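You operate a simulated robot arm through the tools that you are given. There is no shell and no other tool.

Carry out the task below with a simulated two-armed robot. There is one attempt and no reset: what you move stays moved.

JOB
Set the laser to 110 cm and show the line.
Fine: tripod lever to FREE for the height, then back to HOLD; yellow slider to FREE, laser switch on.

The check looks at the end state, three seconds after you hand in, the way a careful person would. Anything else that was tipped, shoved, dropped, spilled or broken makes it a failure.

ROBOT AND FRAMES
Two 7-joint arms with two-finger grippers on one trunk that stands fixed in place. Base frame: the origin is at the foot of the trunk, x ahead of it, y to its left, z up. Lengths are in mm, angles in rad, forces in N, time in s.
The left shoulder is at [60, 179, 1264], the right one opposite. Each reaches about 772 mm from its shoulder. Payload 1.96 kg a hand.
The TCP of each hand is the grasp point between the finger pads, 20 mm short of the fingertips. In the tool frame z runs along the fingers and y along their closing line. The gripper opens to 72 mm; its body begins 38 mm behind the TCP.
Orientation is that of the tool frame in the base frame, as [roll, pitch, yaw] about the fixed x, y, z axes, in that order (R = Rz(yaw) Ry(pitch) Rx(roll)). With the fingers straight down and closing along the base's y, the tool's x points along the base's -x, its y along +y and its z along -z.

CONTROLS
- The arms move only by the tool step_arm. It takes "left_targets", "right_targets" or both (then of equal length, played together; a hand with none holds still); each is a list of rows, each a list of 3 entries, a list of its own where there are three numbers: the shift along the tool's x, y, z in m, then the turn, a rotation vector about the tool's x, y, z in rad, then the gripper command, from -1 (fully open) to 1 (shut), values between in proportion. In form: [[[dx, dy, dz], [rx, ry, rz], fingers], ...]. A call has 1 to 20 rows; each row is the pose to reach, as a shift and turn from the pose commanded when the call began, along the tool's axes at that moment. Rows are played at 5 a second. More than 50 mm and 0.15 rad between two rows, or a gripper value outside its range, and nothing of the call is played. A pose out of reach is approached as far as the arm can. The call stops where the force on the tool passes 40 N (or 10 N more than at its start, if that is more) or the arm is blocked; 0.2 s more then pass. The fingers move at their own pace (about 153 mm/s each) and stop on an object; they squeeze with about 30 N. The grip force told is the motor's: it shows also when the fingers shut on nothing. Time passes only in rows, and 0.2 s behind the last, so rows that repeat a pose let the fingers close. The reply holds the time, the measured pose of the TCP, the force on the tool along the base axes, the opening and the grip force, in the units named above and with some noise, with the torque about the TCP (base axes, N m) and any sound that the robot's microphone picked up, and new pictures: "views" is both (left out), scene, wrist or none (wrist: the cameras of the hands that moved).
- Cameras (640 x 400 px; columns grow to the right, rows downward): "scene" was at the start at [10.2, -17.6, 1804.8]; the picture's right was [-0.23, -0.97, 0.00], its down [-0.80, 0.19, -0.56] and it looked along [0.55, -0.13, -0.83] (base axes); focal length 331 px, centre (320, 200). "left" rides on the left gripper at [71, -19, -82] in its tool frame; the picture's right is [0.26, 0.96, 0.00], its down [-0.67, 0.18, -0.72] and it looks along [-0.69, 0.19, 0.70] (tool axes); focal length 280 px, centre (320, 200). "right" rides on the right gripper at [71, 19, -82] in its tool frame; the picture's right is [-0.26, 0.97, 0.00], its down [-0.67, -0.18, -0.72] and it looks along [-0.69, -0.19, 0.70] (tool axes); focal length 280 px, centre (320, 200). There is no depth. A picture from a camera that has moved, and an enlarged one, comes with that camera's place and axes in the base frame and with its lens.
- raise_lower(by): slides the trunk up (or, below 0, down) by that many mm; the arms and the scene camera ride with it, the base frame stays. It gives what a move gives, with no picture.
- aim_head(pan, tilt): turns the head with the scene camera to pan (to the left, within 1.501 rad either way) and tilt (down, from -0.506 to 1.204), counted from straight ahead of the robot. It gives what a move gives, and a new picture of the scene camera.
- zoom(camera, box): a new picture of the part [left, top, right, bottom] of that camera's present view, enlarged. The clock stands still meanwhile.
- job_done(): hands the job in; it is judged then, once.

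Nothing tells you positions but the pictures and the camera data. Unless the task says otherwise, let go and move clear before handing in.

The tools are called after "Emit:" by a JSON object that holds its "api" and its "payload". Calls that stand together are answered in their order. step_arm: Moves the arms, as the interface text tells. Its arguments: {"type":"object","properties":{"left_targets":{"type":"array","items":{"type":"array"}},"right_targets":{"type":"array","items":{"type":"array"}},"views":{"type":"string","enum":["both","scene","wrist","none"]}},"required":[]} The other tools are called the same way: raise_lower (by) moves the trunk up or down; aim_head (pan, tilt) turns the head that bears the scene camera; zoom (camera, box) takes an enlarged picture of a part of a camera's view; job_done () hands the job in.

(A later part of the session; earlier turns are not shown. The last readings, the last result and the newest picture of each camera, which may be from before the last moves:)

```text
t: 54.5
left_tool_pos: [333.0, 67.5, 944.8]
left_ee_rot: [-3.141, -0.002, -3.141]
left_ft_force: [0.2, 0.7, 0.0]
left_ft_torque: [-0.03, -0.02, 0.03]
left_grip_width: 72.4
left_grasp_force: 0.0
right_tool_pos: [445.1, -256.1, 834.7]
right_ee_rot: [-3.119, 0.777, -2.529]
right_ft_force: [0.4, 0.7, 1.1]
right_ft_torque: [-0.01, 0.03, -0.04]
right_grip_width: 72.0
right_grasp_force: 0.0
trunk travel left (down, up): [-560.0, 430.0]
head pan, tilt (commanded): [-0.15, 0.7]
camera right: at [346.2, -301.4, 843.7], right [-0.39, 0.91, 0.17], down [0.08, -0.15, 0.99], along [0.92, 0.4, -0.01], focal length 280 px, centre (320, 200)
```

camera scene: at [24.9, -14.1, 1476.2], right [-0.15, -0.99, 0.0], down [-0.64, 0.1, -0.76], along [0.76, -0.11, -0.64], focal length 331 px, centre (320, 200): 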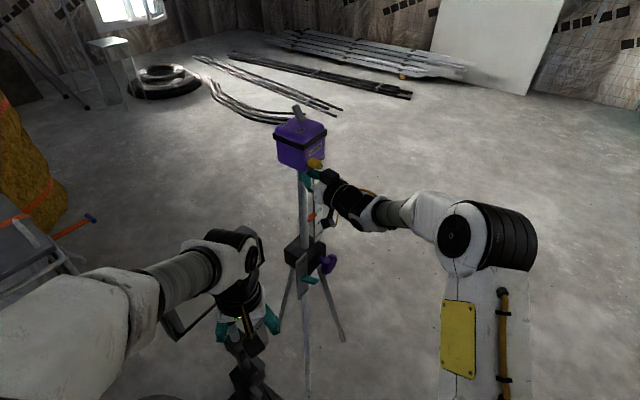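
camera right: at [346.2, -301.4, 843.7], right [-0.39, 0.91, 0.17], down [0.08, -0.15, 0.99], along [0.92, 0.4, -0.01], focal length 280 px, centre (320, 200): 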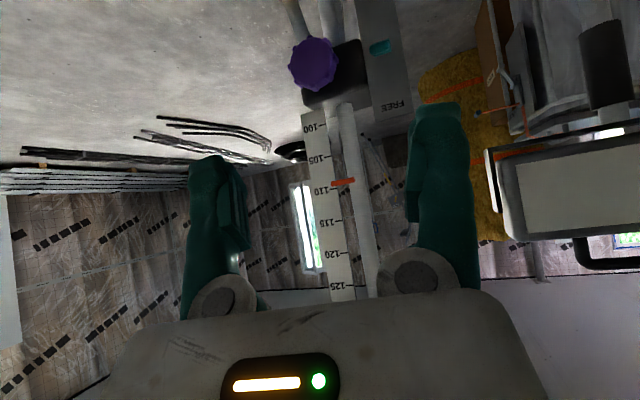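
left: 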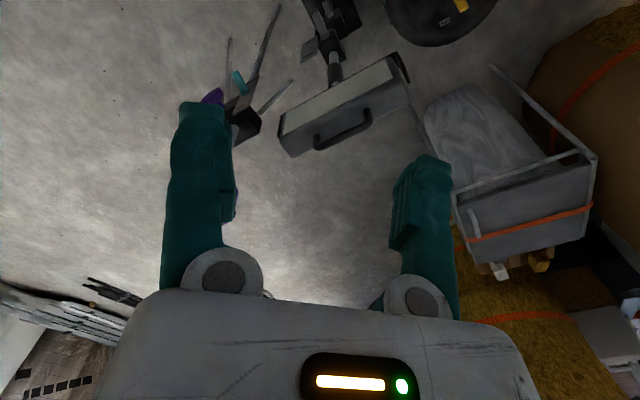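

Emit:
{"api": "zoom", "payload": {"camera": "right", "box": [300, 150, 380, 215]}}

Emit:
{"api": "zoom", "payload": {"camera": "right", "box": [325, 168, 365, 200]}}

Emit:
{"api": "zoom", "payload": {"camera": "right", "box": [270, 20, 430, 130]}}

```text
6.15 times, centred on (340, 182) of right
camera zoom: at [346.2, -301.4, 843.7], right [-0.39, 0.91, 0.17], down [0.08, -0.15, 0.99], along [0.92, 0.4, -0.01], focal length 1726 px, centre (197, 308)
```

zoom: 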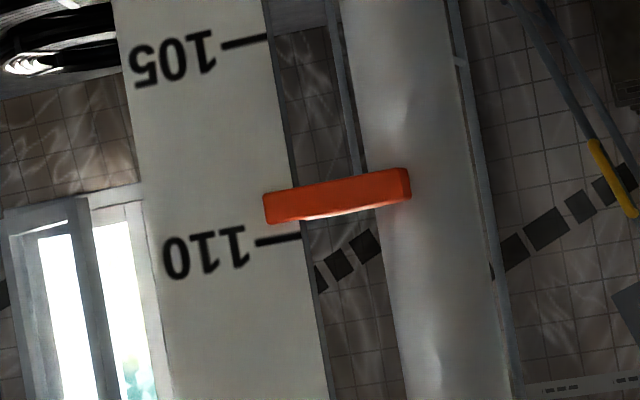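

```text
12.50 times, centred on (345, 184) of right
camera zoom: at [346.2, -301.4, 843.7], right [-0.39, 0.91, 0.17], down [0.08, -0.15, 0.99], along [0.92, 0.4, -0.01], focal length 3505 px, centre (8, 400)
```

zoom: 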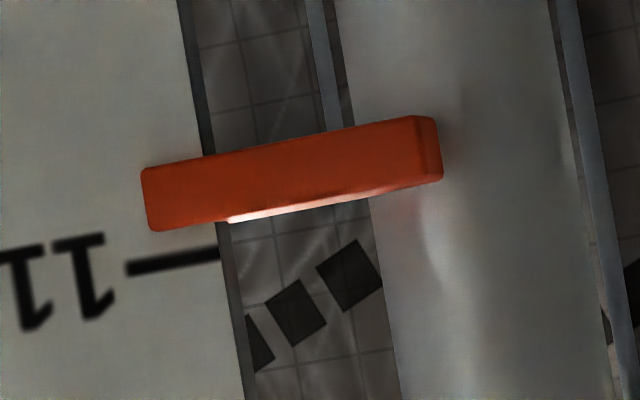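

```text
3.64 times, centred on (350, 75) of right
camera zoom: at [346.2, -301.4, 843.7], right [-0.39, 0.91, 0.17], down [0.08, -0.15, 0.99], along [0.92, 0.4, -0.01], focal length 1020 px, centre (211, 654)
```

zoom: 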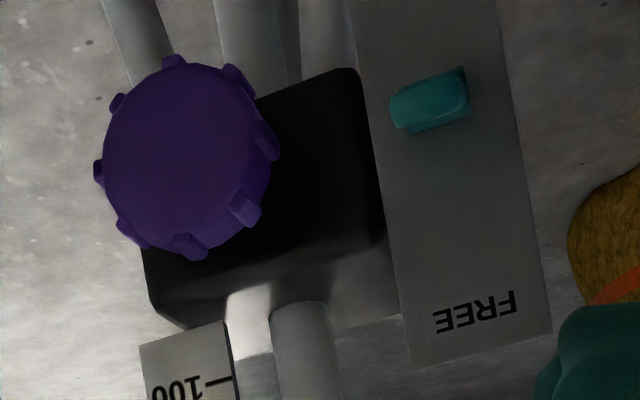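

The level view gives the pointer at about 109.2, so roughly 8 mm more is needed. I'll go back under the head the same way.

Emit:
{"api": "step_arm", "payload": {"right_targets": [[[-0.0224, 0.0014, 0.001], [0, -0.0785, 0], 1], [[-0.0449, 0.0028, 0.0019], [0, -0.157, 0], 1], [[-0.0673, 0.0041, 0.0029], [0, -0.2355, 0], 1], [[-0.0898, 0.0055, 0.0038], [0, -0.314, 0], 1], [[-0.1122, 0.0069, 0.0048], [0, -0.3925, 0], 1], [[-0.1346, 0.0083, 0.0057], [0, -0.471, 0], 1], [[-0.1571, 0.0097, 0.0067], [0, -0.5495, 0], 1], [[-0.1795, 0.011, 0.0076], [0, -0.628, 0], 1], [[-0.202, 0.0124, 0.0086], [0, -0.7065, 0], 1], [[-0.2244, 0.0138, 0.0095], [0, -0.785, 0], 1], [[-0.2244, 0.0138, 0.0095], [0, -0.785, 0], 1]], "views": "wrist"}}

```text
t: 56.9
left_tool_pos: [333.1, 66.9, 944.5]
left_ee_rot: [-3.141, 0.001, -3.141]
left_ft_force: [0.6, 0.6, 0.8]
left_ft_torque: [0.03, 0.03, 0.01]
left_grip_width: 71.9
left_grasp_force: 0.0
right_tool_pos: [575.2, -149.1, 984.8]
right_ee_rot: [-2.025, 1.554, -1.428]
right_ft_force: [-1.2, 0.0, 0.1]
right_ft_torque: [-0.04, 0.01, 0.0]
right_grip_width: 0.1
right_grasp_force: 29.6
trunk travel left (down, up): [-560.0, 430.0]
head pan, tilt (commanded): [-0.15, 0.7]
camera right: at [497.3, -182.1, 914.1], right [-0.54, 0.8, 0.25], down [-0.49, -0.54, 0.68], along [0.68, 0.25, 0.69], focal length 280 px, centre (320, 200)
```

right: 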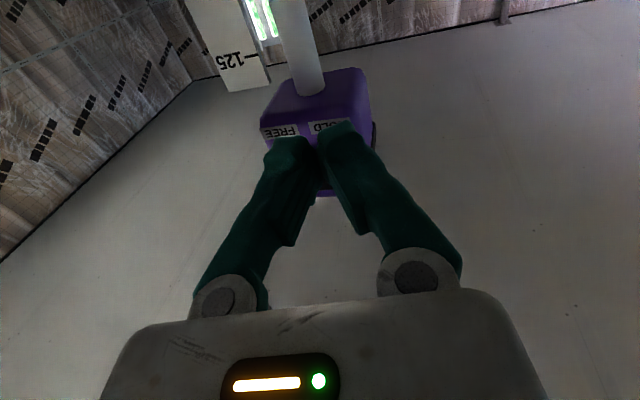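

Emit:
{"api": "step_arm", "payload": {"right_targets": [[[0, 0, 0.02], [0, 0, 0], 1], [[0, 0, 0.04], [0, 0, 0], 1], [[0, 0, 0.06], [0, 0, 0], 1], [[0, 0, 0.08], [0, 0, 0], 1], [[0, 0, 0.1], [0, 0, 0], 1], [[0, 0, 0.118], [0, 0, 0], 1], [[-0.009, 0, 0.118], [0, 0, 0], 1], [[-0.017, 0, 0.118], [0, 0, 0], 1], [[-0.017, 0, 0.118], [0, 0, 0], 1]], "views": "none"}}

Emit:
{"api": "zoom", "payload": {"camera": "scene", "box": [260, 90, 380, 240]}}

```text
t: 58.9
left_tool_pos: [333.9, 66.5, 943.4]
left_ee_rot: [3.139, -0.001, -3.141]
left_ft_force: [0.5, 0.0, -1.3]
left_ft_torque: [-0.02, 0.01, 0.0]
left_grip_width: 72.0
left_grasp_force: 0.1
right_tool_pos: [672.1, -82.7, 999.9]
right_ee_rot: [-2.093, 1.554, -1.496]
right_ft_force: [0.0, 0.5, -0.2]
right_ft_torque: [-0.01, 0.01, -0.02]
right_grip_width: 0.0
right_grasp_force: 29.2
trunk travel left (down, up): [-560.0, 430.0]
head pan, tilt (commanded): [-0.15, 0.7]
```

```text
2.67 times, centred on (320, 165) of scene
camera zoom: at [24.7, -14.1, 1476.1], right [-0.15, -0.99, 0.0], down [-0.64, 0.1, -0.76], along [0.76, -0.11, -0.64], focal length 882 px, centre (320, 293)
```

zoom: 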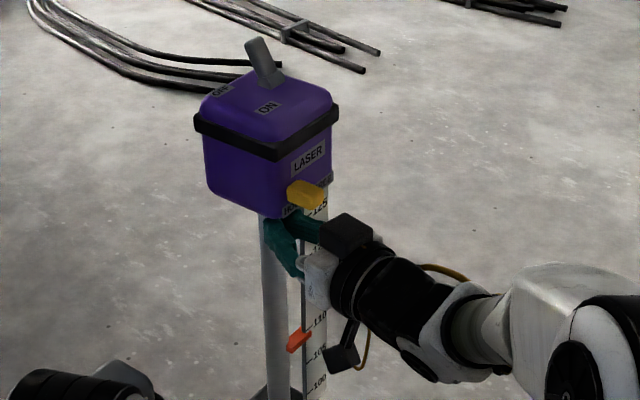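

Emit:
{"api": "step_arm", "payload": {"right_targets": [[[-0.004, 0, 0], [0, 0, 0], 1], [[-0.007, 0, 0], [0, 0, 0], 1], [[-0.01, 0, 0], [0, 0, 0], 1], [[-0.0122, 0, 0], [0, 0, 0], 1], [[-0.0122, 0, 0], [0, 0, 0], 1]], "views": "none"}}

Emit:
{"api": "zoom", "payload": {"camera": "scene", "box": [290, 190, 350, 250]}}

```text
t: 60.1
left_tool_pos: [332.8, 65.7, 945.3]
left_ee_rot: [-3.141, -0.001, -3.141]
left_ft_force: [-0.5, -0.3, -0.3]
left_ft_torque: [-0.03, -0.01, 0.02]
left_grip_width: 71.7
left_grasp_force: 0.1
right_tool_pos: [672.9, -83.6, 1013.0]
right_ee_rot: [-2.075, 1.555, -1.478]
right_ft_force: [-0.4, 0.5, -3.3]
right_ft_torque: [-0.04, -0.01, -0.01]
right_grip_width: 0.2
right_grasp_force: 29.6
trunk travel left (down, up): [-560.0, 430.0]
head pan, tilt (commanded): [-0.15, 0.7]
```

```text
6.67 times, centred on (320, 220) of scene
camera zoom: at [24.9, -14.0, 1476.1], right [-0.15, -0.99, 0.0], down [-0.64, 0.1, -0.76], along [0.76, -0.11, -0.64], focal length 2205 px, centre (320, 67)
```

zoom: 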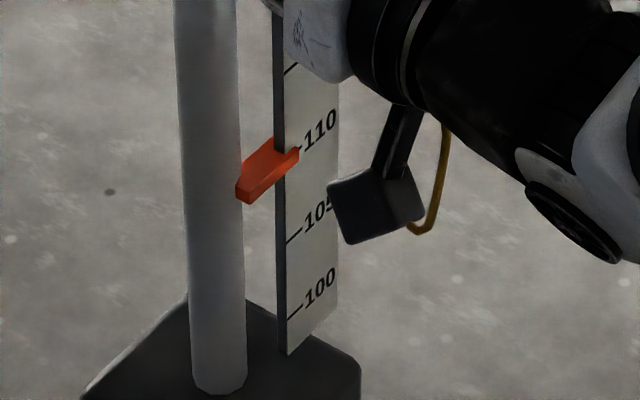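

The pointer now covers the 110 mark. I'll withdraw again and read it level.

Emit:
{"api": "step_arm", "payload": {"right_targets": [[[0.006, 0, 0], [0, 0, 0], 1], [[0.012, 0, 0], [0, 0, 0], 1], [[0.014, 0, -0.03], [0, 0, 0], 1], [[0.014, 0, -0.06], [0, 0, 0], 1], [[0.014, 0, -0.09], [0, 0, 0], 1], [[0.014, 0, -0.12], [0, 0, 0], 1], [[0.032, -0.0016, -0.1383], [0, 0.0872, 0], 1], [[0.05, -0.0032, -0.1567], [0, 0.1744, 0], 1], [[0.068, -0.0048, -0.175], [0, 0.2617, 0], 1], [[0.086, -0.0064, -0.1933], [0, 0.3489, 0], 1], [[0.104, -0.0079, -0.2117], [0, 0.4361, 0], 1], [[0.122, -0.0095, -0.23], [0, 0.5233, 0], 1], [[0.14, -0.0111, -0.2483], [0, 0.6106, 0], 1], [[0.158, -0.0127, -0.2667], [0, 0.6978, 0], 1], [[0.173, -0.0143, -0.285], [0, 0.785, 0], 1], [[0.173, -0.0143, -0.285], [0, 0.785, 0], -1], [[0.173, -0.0143, -0.285], [0, 0.785, 0], -1]], "views": "wrist"}}

Emit:
{"api": "zoom", "payload": {"camera": "right", "box": [300, 150, 380, 215]}}

Emit:
{"api": "zoom", "payload": {"camera": "right", "box": [325, 168, 365, 200]}}

```text
t: 63.7
left_tool_pos: [333.4, 66.0, 943.9]
left_ee_rot: [3.141, 0.0, 3.141]
left_ft_force: [-1.1, 0.1, 0.0]
left_ft_torque: [-0.02, 0.0, 0.02]
left_grip_width: 72.1
left_grasp_force: 0.0
right_tool_pos: [445.4, -259.2, 840.7]
right_ee_rot: [-3.12, 0.777, -2.529]
right_ft_force: [0.2, -0.3, -0.3]
right_ft_torque: [-0.04, 0.0, -0.02]
right_grip_width: 71.9
right_grasp_force: 0.0
trunk travel left (down, up): [-560.0, 430.0]
head pan, tilt (commanded): [-0.15, 0.7]
camera right: at [345.9, -304.1, 849.6], right [-0.39, 0.91, 0.17], down [0.08, -0.15, 0.99], along [0.92, 0.4, -0.01], focal length 280 px, centre (320, 200)
```

right: 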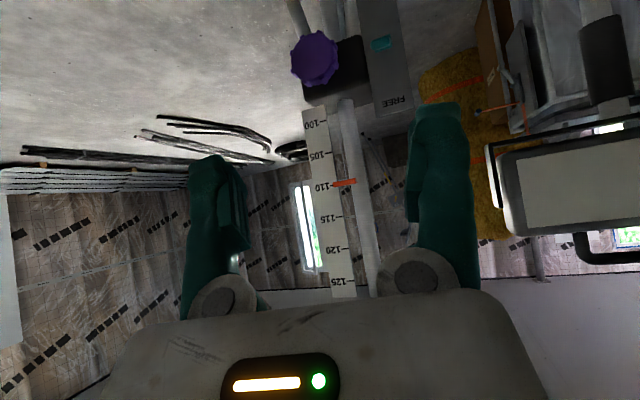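

```text
6.15 times, centred on (340, 182) of right
camera zoom: at [345.9, -304.1, 849.6], right [-0.39, 0.91, 0.17], down [0.08, -0.15, 0.99], along [0.92, 0.4, -0.01], focal length 1726 px, centre (197, 308)
```

zoom: 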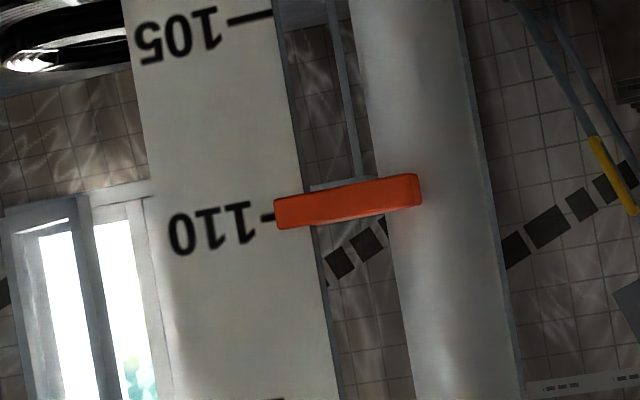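

```text
12.50 times, centred on (345, 184) of right
camera zoom: at [345.9, -304.1, 849.6], right [-0.39, 0.91, 0.17], down [0.08, -0.15, 0.99], along [0.92, 0.4, -0.01], focal length 3505 px, centre (8, 400)
```

zoom: 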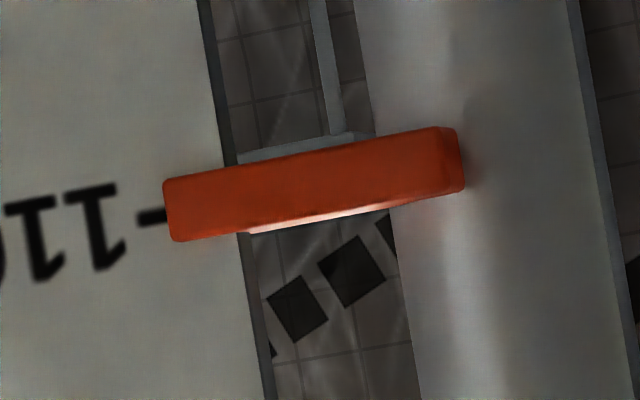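

The pointer is centred on the 110 mark within about half a millimetre. Now the lever goes back to HOLD: I'll bring the closed fingertips above the lever's outer end from this 45° posture.

Emit:
{"api": "step_arm", "payload": {"right_targets": [[[-0.007, 0.0048, 0.0191], [0, 0, 0], 1], [[-0.014, 0.0097, 0.0383], [0, 0, 0], 1], [[-0.021, 0.0145, 0.0574], [0, 0, 0], 1], [[-0.028, 0.0194, 0.0765], [0, 0, 0], 1], [[-0.035, 0.0242, 0.0957], [0, 0, 0], 1], [[-0.0421, 0.0291, 0.1148], [0, 0, 0], 1], [[-0.0491, 0.0339, 0.1339], [0, 0, 0], 1], [[-0.0561, 0.0387, 0.1531], [0, 0, 0], 1], [[-0.0631, 0.0436, 0.1722], [0, 0, 0], 1], [[-0.0701, 0.0484, 0.1913], [0, 0, 0], 1], [[-0.0771, 0.0533, 0.2105], [0, 0, 0], 1], [[-0.0841, 0.0581, 0.2296], [0, 0, 0], 1], [[-0.0841, 0.0581, 0.2296], [0, 0, 0], 1]]}}

Emit:
{"api": "zoom", "payload": {"camera": "scene", "box": [270, 220, 370, 310]}}

Emit:
{"api": "zoom", "payload": {"camera": "right", "box": [220, 60, 460, 210]}}

```text
t: 66.5
left_tool_pos: [333.6, 66.5, 944.5]
left_ee_rot: [-3.142, -0.001, 3.14]
left_ft_force: [0.0, 0.2, -0.2]
left_ft_torque: [0.0, 0.03, -0.03]
left_grip_width: 71.9
left_grasp_force: 0.1
right_tool_pos: [596.0, -86.4, 737.8]
right_ee_rot: [-3.12, 0.777, -2.53]
right_ft_force: [0.4, -0.8, -0.1]
right_ft_torque: [0.01, -0.02, -0.04]
right_grip_width: 0.0
right_grasp_force: 29.8
trunk travel left (down, up): [-560.0, 430.0]
head pan, tilt (commanded): [-0.15, 0.7]
camera scene: at [24.3, -14.1, 1476.1], right [-0.15, -0.99, 0.0], down [-0.64, 0.1, -0.77], along [0.76, -0.11, -0.64], focal length 331 px, centre (320, 200)
camera right: at [496.3, -131.7, 746.1], right [-0.39, 0.9, 0.17], down [0.08, -0.15, 0.99], along [0.92, 0.4, -0.01], focal length 280 px, centre (320, 200)
```

scene: 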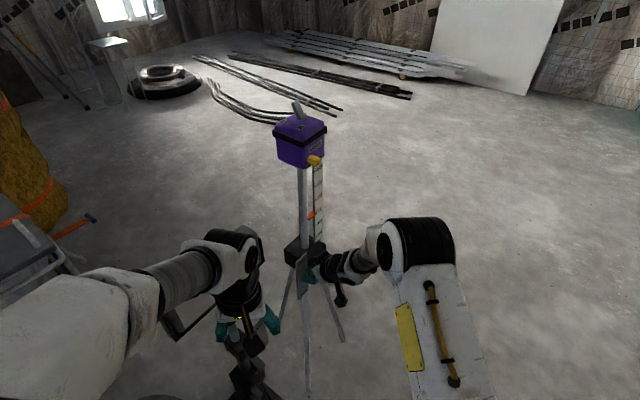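
right: 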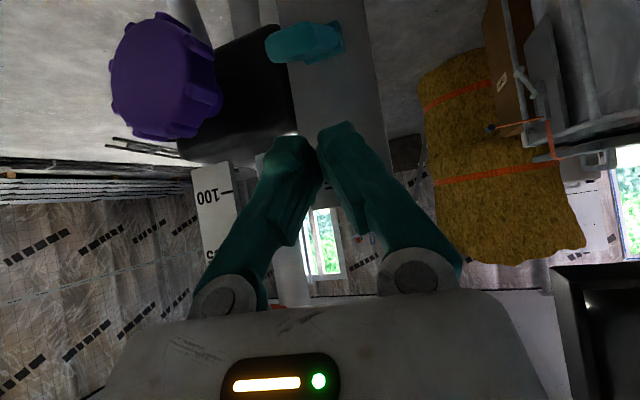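

```text
4.44 times, centred on (320, 265) of scene
camera zoom: at [24.3, -14.1, 1476.1], right [-0.15, -0.99, 0.0], down [-0.64, 0.1, -0.77], along [0.76, -0.11, -0.64], focal length 1470 px, centre (320, -89)
```

zoom: 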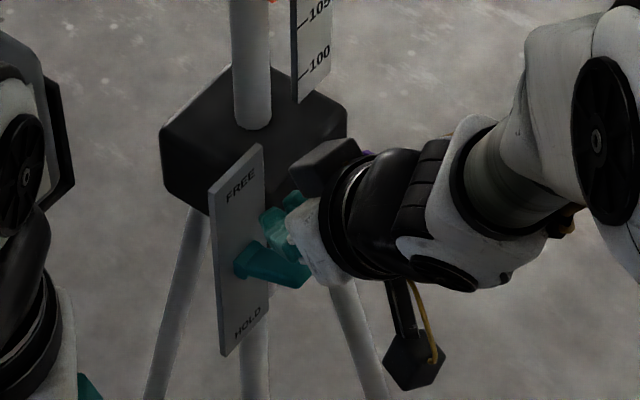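

```text
2.67 times, centred on (340, 135) of right
camera zoom: at [496.3, -131.7, 746.1], right [-0.39, 0.9, 0.17], down [0.08, -0.15, 0.99], along [0.92, 0.4, -0.01], focal length 748 px, centre (267, 373)
```

zoom: 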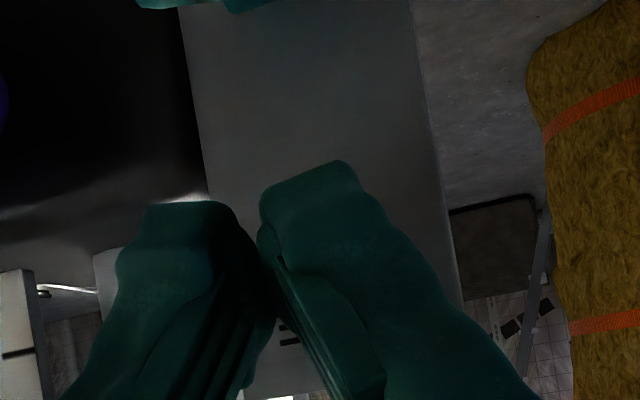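

The fingertips sit just above the lever. I'll press straight down in small steps.

Emit:
{"api": "step_arm", "payload": {"right_targets": [[[0.007, 0.0002, 0.0071], [0, 0, 0], 1], [[0.014, 0.0003, 0.0143], [0, 0, 0], 1], [[0.0196, 0.0004, 0.02], [0, 0, 0], 1], [[0.0231, 0.0005, 0.0235], [0, 0, 0], 1], [[0.0266, 0.0006, 0.0271], [0, 0, 0], 1]], "views": "none"}}

Emit:
{"api": "zoom", "payload": {"camera": "scene", "box": [270, 220, 370, 310]}}

Emit:
{"api": "zoom", "payload": {"camera": "right", "box": [200, 0, 440, 150]}}

```text
t: 67.7
left_tool_pos: [333.2, 66.8, 943.7]
left_ee_rot: [-3.14, 0.001, -3.141]
left_ft_force: [0.7, 0.9, -0.6]
left_ft_torque: [0.05, 0.03, -0.03]
left_grip_width: 72.3
left_grasp_force: 0.0
right_tool_pos: [595.5, -87.6, 697.9]
right_ee_rot: [-3.121, 0.777, -2.528]
right_ft_force: [0.4, -0.9, 2.6]
right_ft_torque: [-0.05, 0.01, 0.0]
right_grip_width: 0.0
right_grasp_force: 29.6
trunk travel left (down, up): [-560.0, 430.0]
head pan, tilt (commanded): [-0.15, 0.7]
```

```text
4.44 times, centred on (320, 265) of scene
camera zoom: at [24.6, -14.0, 1476.2], right [-0.15, -0.99, 0.0], down [-0.64, 0.1, -0.76], along [0.76, -0.11, -0.64], focal length 1470 px, centre (320, -89)
```

zoom: 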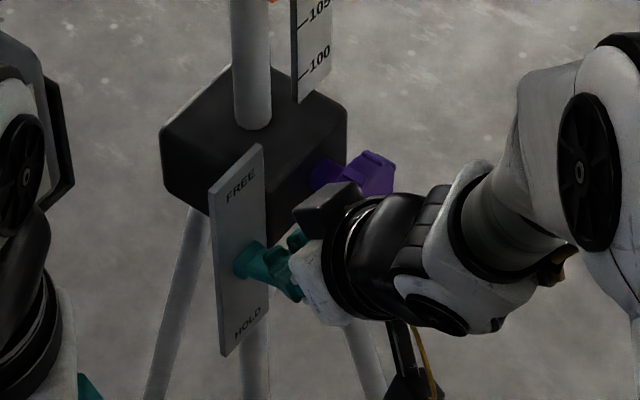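

```text
2.67 times, centred on (320, 75) of right
camera zoom: at [496.1, -133.3, 707.2], right [-0.39, 0.91, 0.17], down [0.08, -0.15, 0.99], along [0.92, 0.4, -0.01], focal length 748 px, centre (320, 533)
```

zoom: 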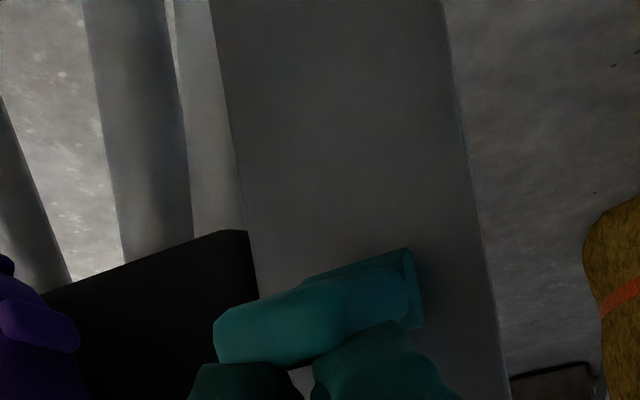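

Contact at 2.6 N. Continuing down step by step.

Emit:
{"api": "step_arm", "payload": {"right_targets": [[[0.0028, 0, 0.0029], [0, 0, 0], 1], [[0.0056, 0, 0.0057], [0, 0, 0], 1], [[0.0084, 0, 0.0086], [0, 0, 0], 1], [[0.0112, 0, 0.0114], [0, 0, 0], 1]], "views": "none"}}

Emit:
{"api": "zoom", "payload": {"camera": "right", "box": [200, 0, 440, 150]}}

```text
t: 68.7
left_tool_pos: [333.8, 66.4, 944.0]
left_ee_rot: [-3.14, 0.0, -3.141]
left_ft_force: [-0.4, 0.0, -1.0]
left_ft_torque: [-0.01, 0.01, 0.01]
left_grip_width: 71.9
left_grasp_force: 0.0
right_tool_pos: [596.0, -86.9, 683.3]
right_ee_rot: [-3.122, 0.776, -2.529]
right_ft_force: [0.8, -0.3, 0.2]
right_ft_torque: [-0.03, -0.05, 0.01]
right_grip_width: 0.1
right_grasp_force: 29.8
trunk travel left (down, up): [-560.0, 430.0]
head pan, tilt (commanded): [-0.15, 0.7]
```

```text
2.67 times, centred on (320, 75) of right
camera zoom: at [496.2, -132.9, 691.8], right [-0.39, 0.91, 0.17], down [0.08, -0.15, 0.99], along [0.92, 0.4, -0.01], focal length 748 px, centre (320, 533)
```

zoom: 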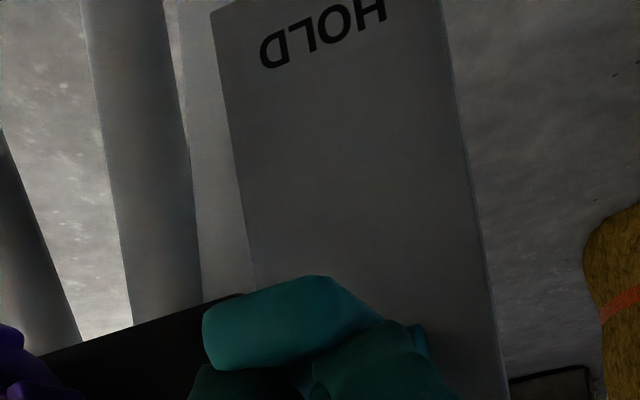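

Emit:
{"api": "step_arm", "payload": {"right_targets": [[[0.0028, 0, 0.0029], [0, 0, 0], 1], [[0.0056, 0, 0.0057], [0, 0, 0], 1], [[0.0077, 0, 0.0078], [0, 0, 0], 1], [[0.0098, 0, 0.01], [0, 0, 0], 1]], "views": "none"}}

Emit:
{"api": "zoom", "payload": {"camera": "right", "box": [200, 0, 440, 150]}}

Emit:
{"api": "zoom", "payload": {"camera": "scene", "box": [270, 220, 370, 310]}}

```text
t: 69.7
left_tool_pos: [332.9, 65.9, 945.7]
left_ee_rot: [-3.141, -0.001, -3.141]
left_ft_force: [0.7, -0.1, 0.2]
left_ft_torque: [0.03, 0.0, 0.01]
left_grip_width: 71.9
left_grasp_force: 0.0
right_tool_pos: [594.9, -86.8, 669.0]
right_ee_rot: [-3.12, 0.777, -2.529]
right_ft_force: [0.0, 0.2, 0.3]
right_ft_torque: [0.0, -0.02, 0.03]
right_grip_width: 0.0
right_grasp_force: 30.1
trunk travel left (down, up): [-560.0, 430.0]
head pan, tilt (commanded): [-0.15, 0.7]
```

```text
2.67 times, centred on (320, 75) of right
camera zoom: at [495.7, -133.7, 677.4], right [-0.39, 0.91, 0.17], down [0.08, -0.15, 0.99], along [0.92, 0.4, -0.01], focal length 748 px, centre (320, 533)
```

zoom: 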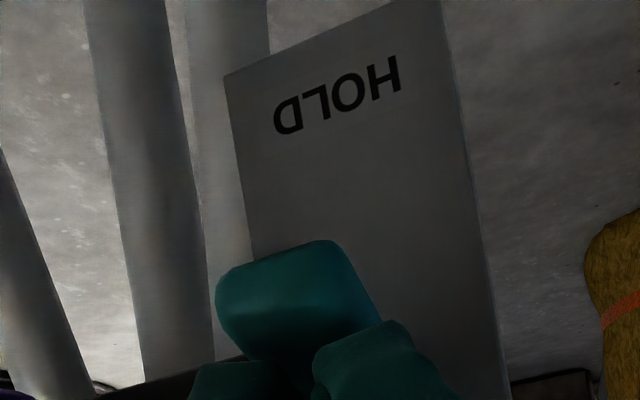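

```text
4.44 times, centred on (320, 265) of scene
camera zoom: at [24.7, -14.0, 1476.1], right [-0.15, -0.99, 0.0], down [-0.64, 0.1, -0.76], along [0.76, -0.11, -0.64], focal length 1470 px, centre (320, -89)
```

zoom: 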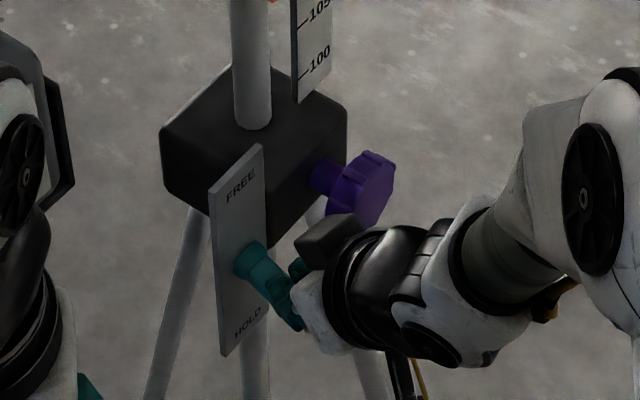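

Emit:
{"api": "step_arm", "payload": {"right_targets": [[[0.0021, 0, 0.0021], [0, 0, 0], 1], [[0.0042, 0, 0.0043], [0, 0, 0], 1], [[0.0063, 0, 0.0064], [0, 0, 0], 1], [[0.0077, 0, 0.0078], [0, 0, 0], 1]], "views": "none"}}

Emit:
{"api": "zoom", "payload": {"camera": "right", "box": [200, 0, 440, 150]}}

Emit:
{"api": "zoom", "payload": {"camera": "scene", "box": [270, 220, 370, 310]}}

```text
t: 70.8
left_tool_pos: [329.2, 66.0, 944.8]
left_ee_rot: [3.141, 0.005, 3.141]
left_ft_force: [0.0, -0.2, 0.6]
left_ft_torque: [0.01, 0.01, -0.03]
left_grip_width: 71.9
left_grasp_force: 0.0
right_tool_pos: [596.7, -87.9, 664.3]
right_ee_rot: [-3.114, 0.788, -2.527]
right_ft_force: [-18.8, -6.7, 26.8]
right_ft_torque: [0.16, 0.29, 0.13]
right_grip_width: 0.0
right_grasp_force: 29.7
trunk travel left (down, up): [-560.0, 430.0]
head pan, tilt (commanded): [-0.15, 0.7]
stopped in row 4 (right hand): the force on the tool passed its limit at 41 N (the readings are from after the stop); the commanded pose is now the measured one
```

```text
2.67 times, centred on (320, 75) of right
camera zoom: at [496.4, -133.5, 671.3], right [-0.39, 0.91, 0.17], down [0.06, -0.15, 0.99], along [0.92, 0.4, 0.0], focal length 748 px, centre (320, 533)
```

zoom: 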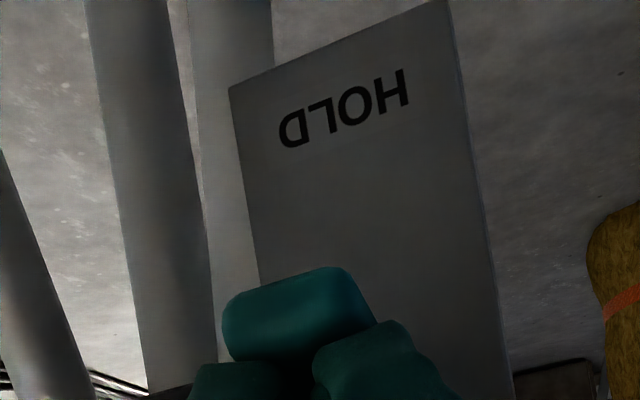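

```text
4.44 times, centred on (320, 265) of scene
camera zoom: at [18.1, -14.5, 1476.2], right [-0.15, -0.99, 0.0], down [-0.63, 0.1, -0.77], along [0.76, -0.11, -0.64], focal length 1470 px, centre (320, -89)
```

zoom: 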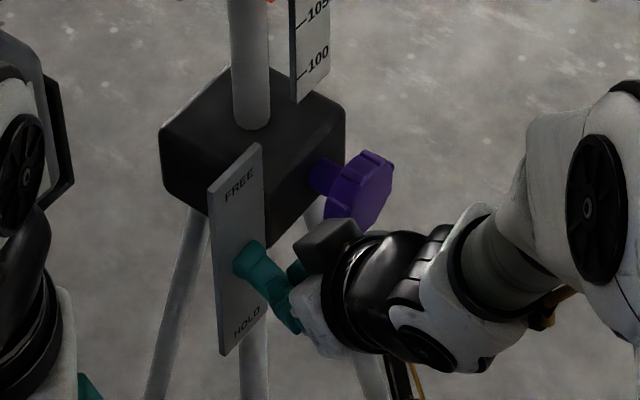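

The lever is firmly at its lower stop. I'll lift off and go back to the viewing pose to check the lever and scale.

Emit:
{"api": "step_arm", "payload": {"right_targets": [[[-0.007, 0, -0.0071], [0, 0, 0], 1], [[-0.0175, 0, -0.018], [0, 0, 0], 1], [[-0.0245, 0, -0.045], [0, 0, 0], 1], [[-0.0245, -0.01, -0.08], [0, 0, 0], 1], [[-0.0245, -0.02, -0.115], [0, 0, 0], 1], [[-0.03, -0.03, -0.15], [0, 0, 0], 1], [[-0.035, -0.045, -0.185], [0, 0, 0], 1], [[-0.04, -0.058, -0.22], [0, 0, 0], 1], [[-0.042, -0.06, -0.25], [0, 0, 0], -1], [[-0.042, -0.06, -0.25], [0, 0, 0], -1]], "views": "both"}}

Emit:
{"api": "zoom", "payload": {"camera": "right", "box": [270, 20, 430, 130]}}

Emit:
{"api": "zoom", "payload": {"camera": "scene", "box": [270, 220, 350, 300]}}

```text
t: 73.0
left_tool_pos: [333.8, 66.0, 944.3]
left_ee_rot: [3.141, -0.001, 3.141]
left_ft_force: [0.7, -0.6, -0.8]
left_ft_torque: [-0.01, 0.03, 0.02]
left_grip_width: 72.3
left_grasp_force: 0.1
right_tool_pos: [507.6, -214.8, 866.6]
right_ee_rot: [-3.118, 0.782, -2.53]
right_ft_force: [-0.3, -0.5, 0.1]
right_ft_torque: [-0.01, 0.03, -0.03]
right_grip_width: 71.9
right_grasp_force: 0.0
trunk travel left (down, up): [-560.0, 430.0]
head pan, tilt (commanded): [-0.15, 0.7]
camera scene: at [25.2, -14.2, 1476.1], right [-0.15, -0.99, 0.0], down [-0.64, 0.1, -0.76], along [0.76, -0.11, -0.64], focal length 331 px, centre (320, 200)
camera right: at [408.0, -261.0, 874.6], right [-0.39, 0.91, 0.17], down [0.07, -0.15, 0.99], along [0.92, 0.4, -0.01], focal length 280 px, centre (320, 200)
```

scene: 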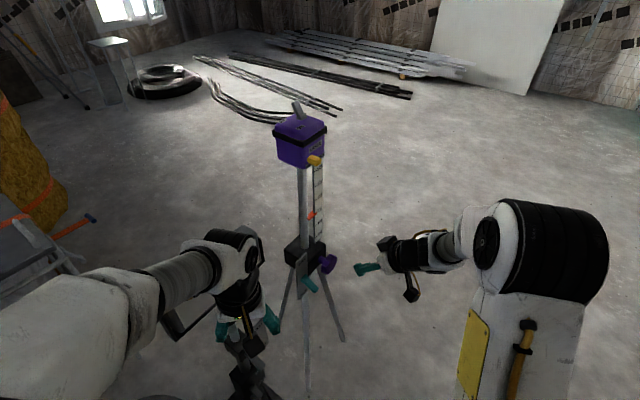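
right: 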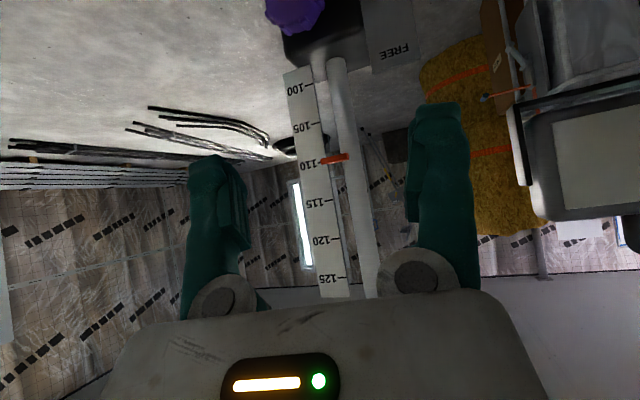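

```text
3.64 times, centred on (350, 75) of right
camera zoom: at [408.0, -261.0, 874.6], right [-0.39, 0.91, 0.17], down [0.07, -0.15, 0.99], along [0.92, 0.4, -0.01], focal length 1020 px, centre (211, 654)
```

zoom: 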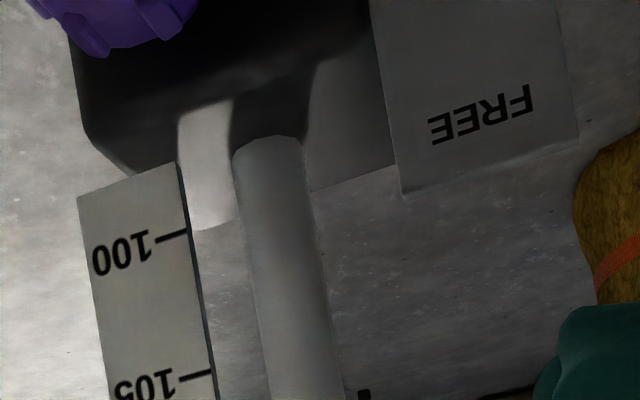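

```text
5.00 times, centred on (310, 260) of scene
camera zoom: at [25.2, -14.2, 1476.1], right [-0.15, -0.99, 0.0], down [-0.64, 0.1, -0.76], along [0.76, -0.11, -0.64], focal length 1654 px, centre (370, -100)
```

zoom: 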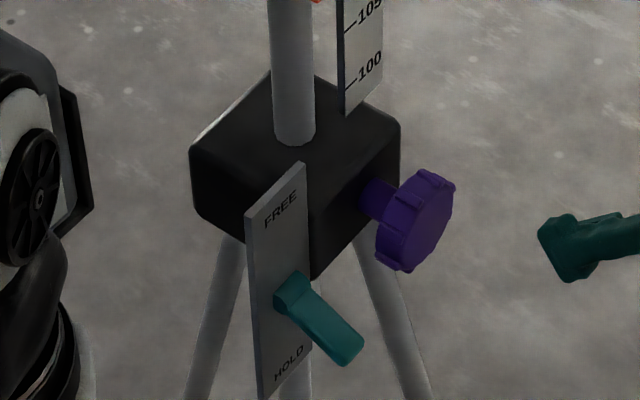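

The lever matches its original HOLD pose and the pointer is still on 110. Next is the yellow slider on the head: I'll raise the trunk so the head is at a comfortable height and look at the slider face-on.

Emit:
{"api": "raise_lower", "payload": {"by": 180}}

Emit:
{"api": "zoom", "payload": {"camera": "right", "box": [0, 0, 640, 400]}}

Emit:
{"api": "zoom", "payload": {"camera": "right", "box": [270, 60, 410, 220]}}

```text
t: 75.0
left_tool_pos: [333.7, 66.0, 1124.4]
left_ee_rot: [3.141, 0.0, -3.141]
left_ft_force: [0.2, -0.4, -0.9]
left_ft_torque: [0.02, 0.0, 0.02]
left_grip_width: 71.9
left_grasp_force: 0.2
right_tool_pos: [508.6, -214.9, 1046.3]
right_ee_rot: [-3.117, 0.784, -2.527]
right_ft_force: [0.5, -0.2, -0.7]
right_ft_torque: [0.0, 0.05, 0.04]
right_grip_width: 71.9
right_grasp_force: 0.1
trunk travel left (down, up): [-740.0, 250.0]
head pan, tilt (commanded): [-0.15, 0.7]
```

```text
1.00 times, centred on (320, 200) of right (not enlarged: the box is as wide or as high as the picture)
camera zoom: at [408.1, -260.8, 1054.6], right [-0.39, 0.91, 0.17], down [0.07, -0.15, 0.99], along [0.92, 0.4, 0.0], focal length 280 px, centre (320, 200)
```

zoom: 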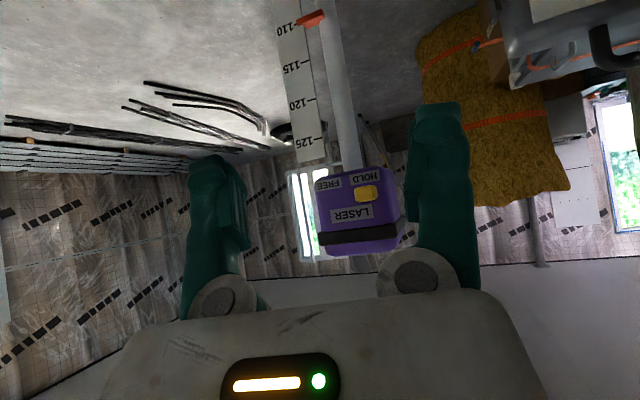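

```text
2.50 times, centred on (340, 140) of right
camera zoom: at [408.1, -260.8, 1054.6], right [-0.39, 0.91, 0.17], down [0.07, -0.15, 0.99], along [0.92, 0.4, 0.0], focal length 701 px, centre (270, 350)
```

zoom: 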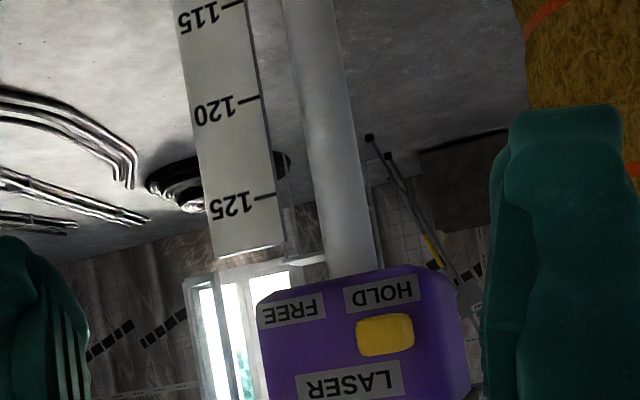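

Emit:
{"api": "zoom", "payload": {"camera": "right", "box": [305, 160, 415, 260]}}

Emit:
{"api": "aim_head", "payload": {"pan": -0.12, "tilt": 0.75}}

Emit:
{"api": "zoom", "payload": {"camera": "scene", "box": [270, 150, 350, 230]}}

```text
4.00 times, centred on (360, 210) of right
camera zoom: at [408.1, -260.8, 1054.6], right [-0.39, 0.91, 0.17], down [0.07, -0.15, 0.99], along [0.92, 0.4, 0.0], focal length 1122 px, centre (160, 160)
```

zoom: 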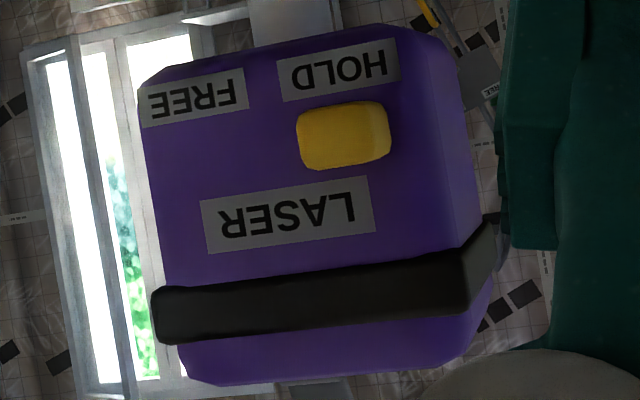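

```text
t: 75.7
left_tool_pos: [333.0, 66.7, 1125.1]
left_ee_rot: [3.141, 0.001, 3.14]
left_ft_force: [-0.9, 0.1, 0.0]
left_ft_torque: [0.02, 0.03, 0.01]
left_grip_width: 72.0
left_grasp_force: 0.1
right_tool_pos: [507.0, -215.4, 1047.0]
right_ee_rot: [-3.116, 0.784, -2.529]
right_ft_force: [-0.7, 0.4, -0.7]
right_ft_torque: [0.02, -0.02, 0.01]
right_grip_width: 72.0
right_grasp_force: 0.0
trunk travel left (down, up): [-740.0, 250.0]
head pan, tilt (commanded): [-0.12, 0.75]
camera scene: at [23.0, -11.3, 1651.9], right [-0.12, -0.99, 0.0], down [-0.68, 0.08, -0.73], along [0.73, -0.09, -0.68], focal length 331 px, centre (320, 200)
```

scene: 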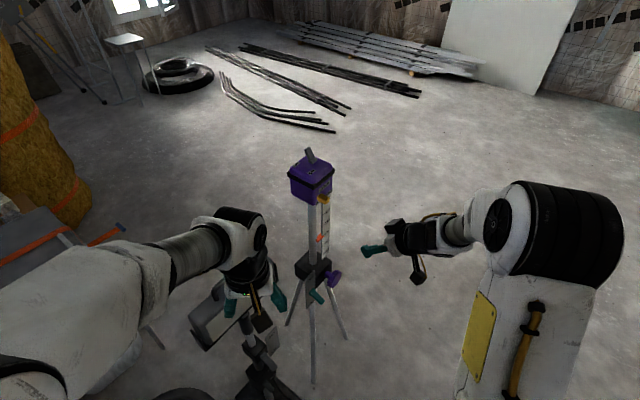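

```text
5.00 times, centred on (310, 190) of scene
camera zoom: at [23.0, -11.3, 1651.9], right [-0.12, -0.99, 0.0], down [-0.68, 0.08, -0.73], along [0.73, -0.09, -0.68], focal length 1654 px, centre (370, 250)
```

zoom: 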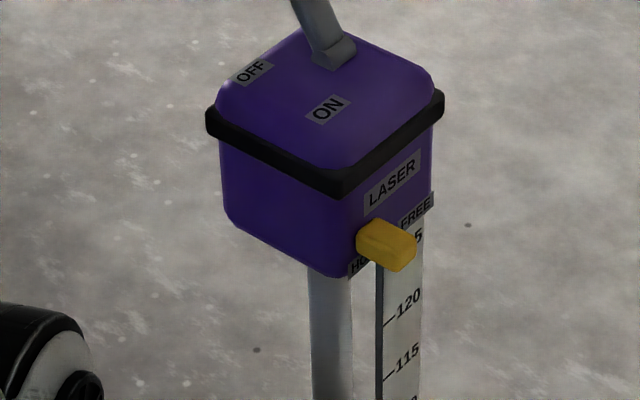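

The slider's front is at about (653, −102, 1057), at the HOLD end, with roughly 45 mm to travel toward FREE. I'll level the right hand square to that face with the fingers about 50 mm apart, standing off in front of the slider.

Emit:
{"api": "step_arm", "payload": {"right_targets": [[[-0.0112, -0.0009, 0.0094], [-0.0249, -0.0978, -0.0103], -0.4], [[-0.0223, -0.0019, 0.0188], [-0.0498, -0.1955, -0.0206], -0.4], [[-0.0335, -0.0028, 0.0281], [-0.0746, -0.2933, -0.0309], -0.4], [[-0.0446, -0.0037, 0.0375], [-0.0995, -0.391, -0.0412], -0.4], [[-0.0558, -0.0046, 0.0469], [-0.1244, -0.4888, -0.0515], -0.4], [[-0.0669, -0.0056, 0.0563], [-0.1493, -0.5865, -0.0618], -0.4], [[-0.0781, -0.0065, 0.0656], [-0.1741, -0.6843, -0.0721], -0.4], [[-0.0892, -0.0074, 0.075], [-0.199, -0.782, -0.0824], -0.4], [[-0.0892, -0.0074, 0.075], [-0.199, -0.782, -0.0824], -0.4]]}}

Emit:
{"api": "zoom", "payload": {"camera": "scene", "box": [270, 140, 390, 240]}}

```text
t: 77.7
left_tool_pos: [332.0, 66.0, 1124.3]
left_ee_rot: [-3.14, 0.0, 3.141]
left_ft_force: [0.6, 0.5, 0.5]
left_ft_torque: [0.01, 0.01, 0.02]
left_grip_width: 72.3
left_grasp_force: 0.1
right_tool_pos: [607.4, -155.0, 1057.3]
right_ee_rot: [-1.81, 1.554, -1.004]
right_ft_force: [0.9, 0.4, -0.3]
right_ft_torque: [-0.01, 0.02, 0.0]
right_grip_width: 50.0
right_grasp_force: 0.0
trunk travel left (down, up): [-740.0, 250.0]
head pan, tilt (commanded): [-0.12, 0.75]
camera scene: at [22.4, -11.3, 1651.9], right [-0.12, -0.99, 0.0], down [-0.68, 0.08, -0.73], along [0.73, -0.09, -0.68], focal length 331 px, centre (320, 200)
camera right: at [538.2, -203.5, 987.1], right [-0.7, 0.67, 0.25], down [-0.37, -0.63, 0.68], along [0.61, 0.39, 0.69], focal length 280 px, centre (320, 200)
```

scene: 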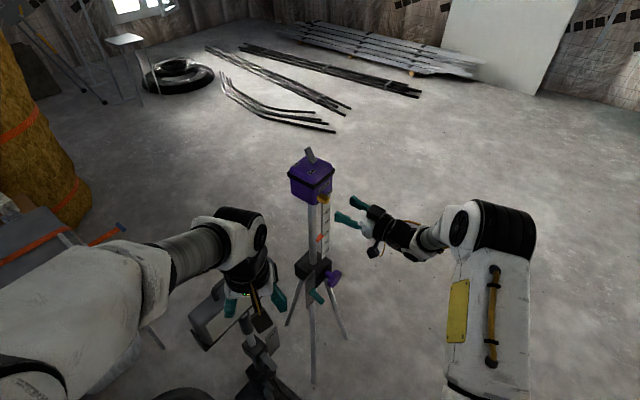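
right: 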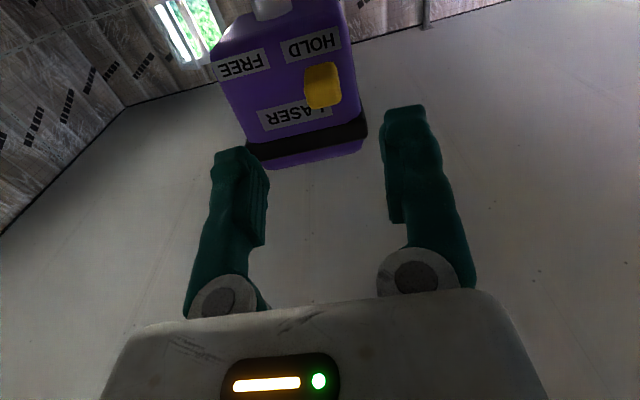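

```text
4.00 times, centred on (330, 190) of scene
camera zoom: at [22.4, -11.3, 1651.9], right [-0.12, -0.99, 0.0], down [-0.68, 0.08, -0.73], along [0.73, -0.09, -0.68], focal length 1323 px, centre (280, 240)
```

zoom: 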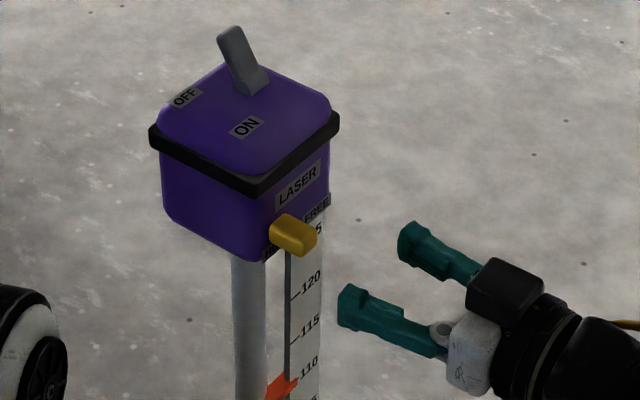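

The hand is square to the face with the slider centred between the fingers. I'll advance until the fingers straddle the slider.

Emit:
{"api": "step_arm", "payload": {"right_targets": [[[0, 0, 0.015], [0, 0, 0], -0.4], [[0, 0, 0.03], [0, 0, 0], -0.4], [[0, 0, 0.045], [0, 0, 0], -0.4], [[0, 0, 0.056], [0, 0, 0], -0.4], [[0, 0, 0.056], [0, 0, 0], -0.4]], "views": "wrist"}}

Emit:
{"api": "zoom", "payload": {"camera": "scene", "box": [280, 150, 360, 220]}}

```text
t: 78.9
left_tool_pos: [333.5, 65.6, 1125.0]
left_ee_rot: [3.141, 0.0, -3.141]
left_ft_force: [-0.5, -0.2, 0.3]
left_ft_torque: [0.01, 0.0, 0.0]
left_grip_width: 71.9
left_grasp_force: 0.1
right_tool_pos: [646.7, -115.7, 1058.6]
right_ee_rot: [-1.87, 1.554, -1.063]
right_ft_force: [-0.1, 0.0, -0.7]
right_ft_torque: [0.01, -0.01, 0.01]
right_grip_width: 50.2
right_grasp_force: 0.0
trunk travel left (down, up): [-740.0, 250.0]
head pan, tilt (commanded): [-0.12, 0.75]
camera right: at [577.4, -163.4, 987.2], right [-0.7, 0.67, 0.25], down [-0.37, -0.63, 0.68], along [0.61, 0.39, 0.69], focal length 280 px, centre (320, 200)
```

right: 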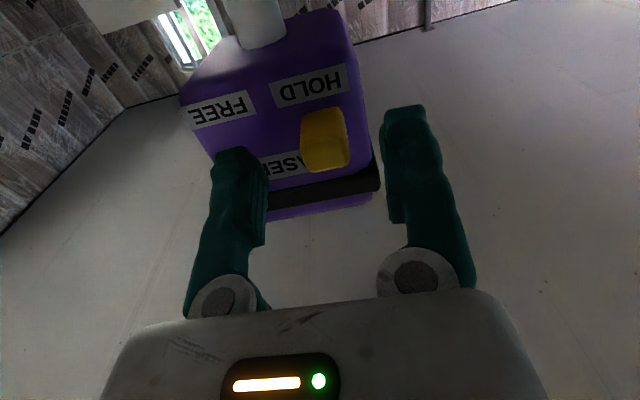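

```text
5.71 times, centred on (320, 185) of scene
camera zoom: at [22.7, -11.5, 1651.9], right [-0.12, -0.99, 0.0], down [-0.68, 0.08, -0.73], along [0.73, -0.09, -0.68], focal length 1890 px, centre (320, 286)
```

zoom: 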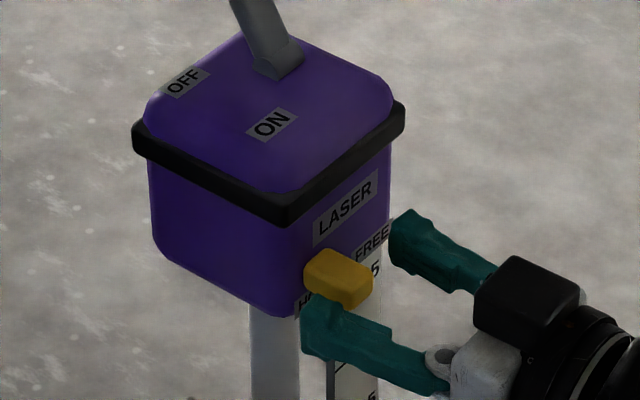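

Emit:
{"api": "step_arm", "payload": {"right_targets": [[[0.001, 0, 0.004], [0, 0, 0], -0.4], [[0.002, 0, 0.008], [0, 0, 0], -0.4], [[0.003, 0, 0.012], [0, 0, 0], -0.4], [[0.003, 0, 0.012], [0, 0, 0], -0.4]], "views": "wrist"}}

Emit:
{"api": "zoom", "payload": {"camera": "scene", "box": [280, 150, 360, 220]}}

Emit:
{"api": "zoom", "payload": {"camera": "right", "box": [170, 60, 460, 250]}}

```text
t: 79.9
left_tool_pos: [334.3, 66.0, 1124.9]
left_ee_rot: [3.141, 0.0, 3.141]
left_ft_force: [-0.1, -0.5, -0.5]
left_ft_torque: [0.0, -0.01, 0.02]
left_grip_width: 71.9
left_grasp_force: 0.0
right_tool_pos: [655.4, -107.2, 1053.7]
right_ee_rot: [-1.911, 1.555, -1.103]
right_ft_force: [-0.1, 0.1, 0.6]
right_ft_torque: [0.02, 0.0, -0.02]
right_grip_width: 50.6
right_grasp_force: 0.1
trunk travel left (down, up): [-740.0, 250.0]
head pan, tilt (commanded): [-0.12, 0.75]
camera right: at [585.5, -154.9, 983.4], right [-0.7, 0.67, 0.25], down [-0.37, -0.63, 0.68], along [0.61, 0.39, 0.69], focal length 280 px, centre (320, 200)
```

right: 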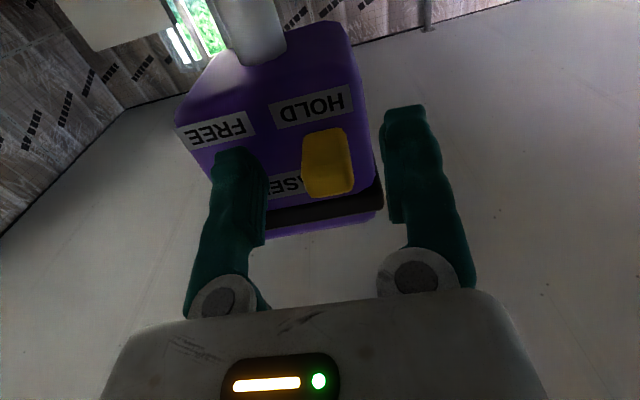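

```text
5.71 times, centred on (320, 185) of scene
camera zoom: at [22.9, -11.4, 1651.9], right [-0.12, -0.99, 0.0], down [-0.68, 0.08, -0.73], along [0.73, -0.09, -0.68], focal length 1890 px, centre (320, 286)
```

zoom: 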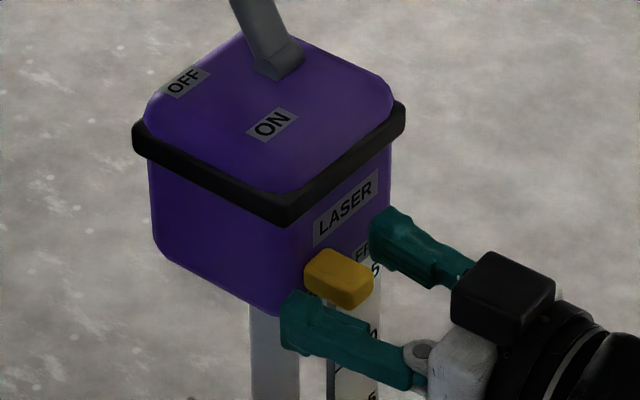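

```text
2.11 times, centred on (315, 155) of right
camera zoom: at [585.5, -154.9, 983.4], right [-0.7, 0.67, 0.25], down [-0.37, -0.63, 0.68], along [0.61, 0.39, 0.69], focal length 590 px, centre (330, 295)
```

zoom: 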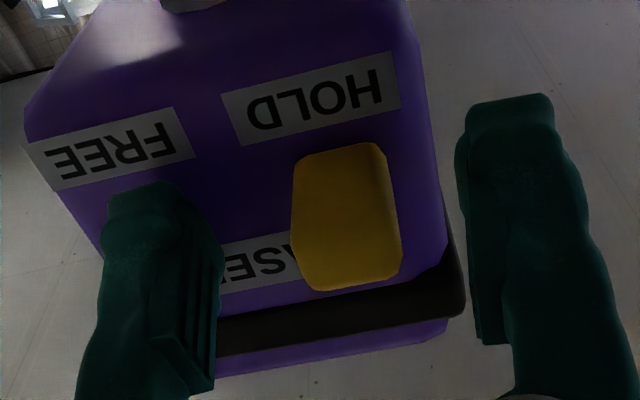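

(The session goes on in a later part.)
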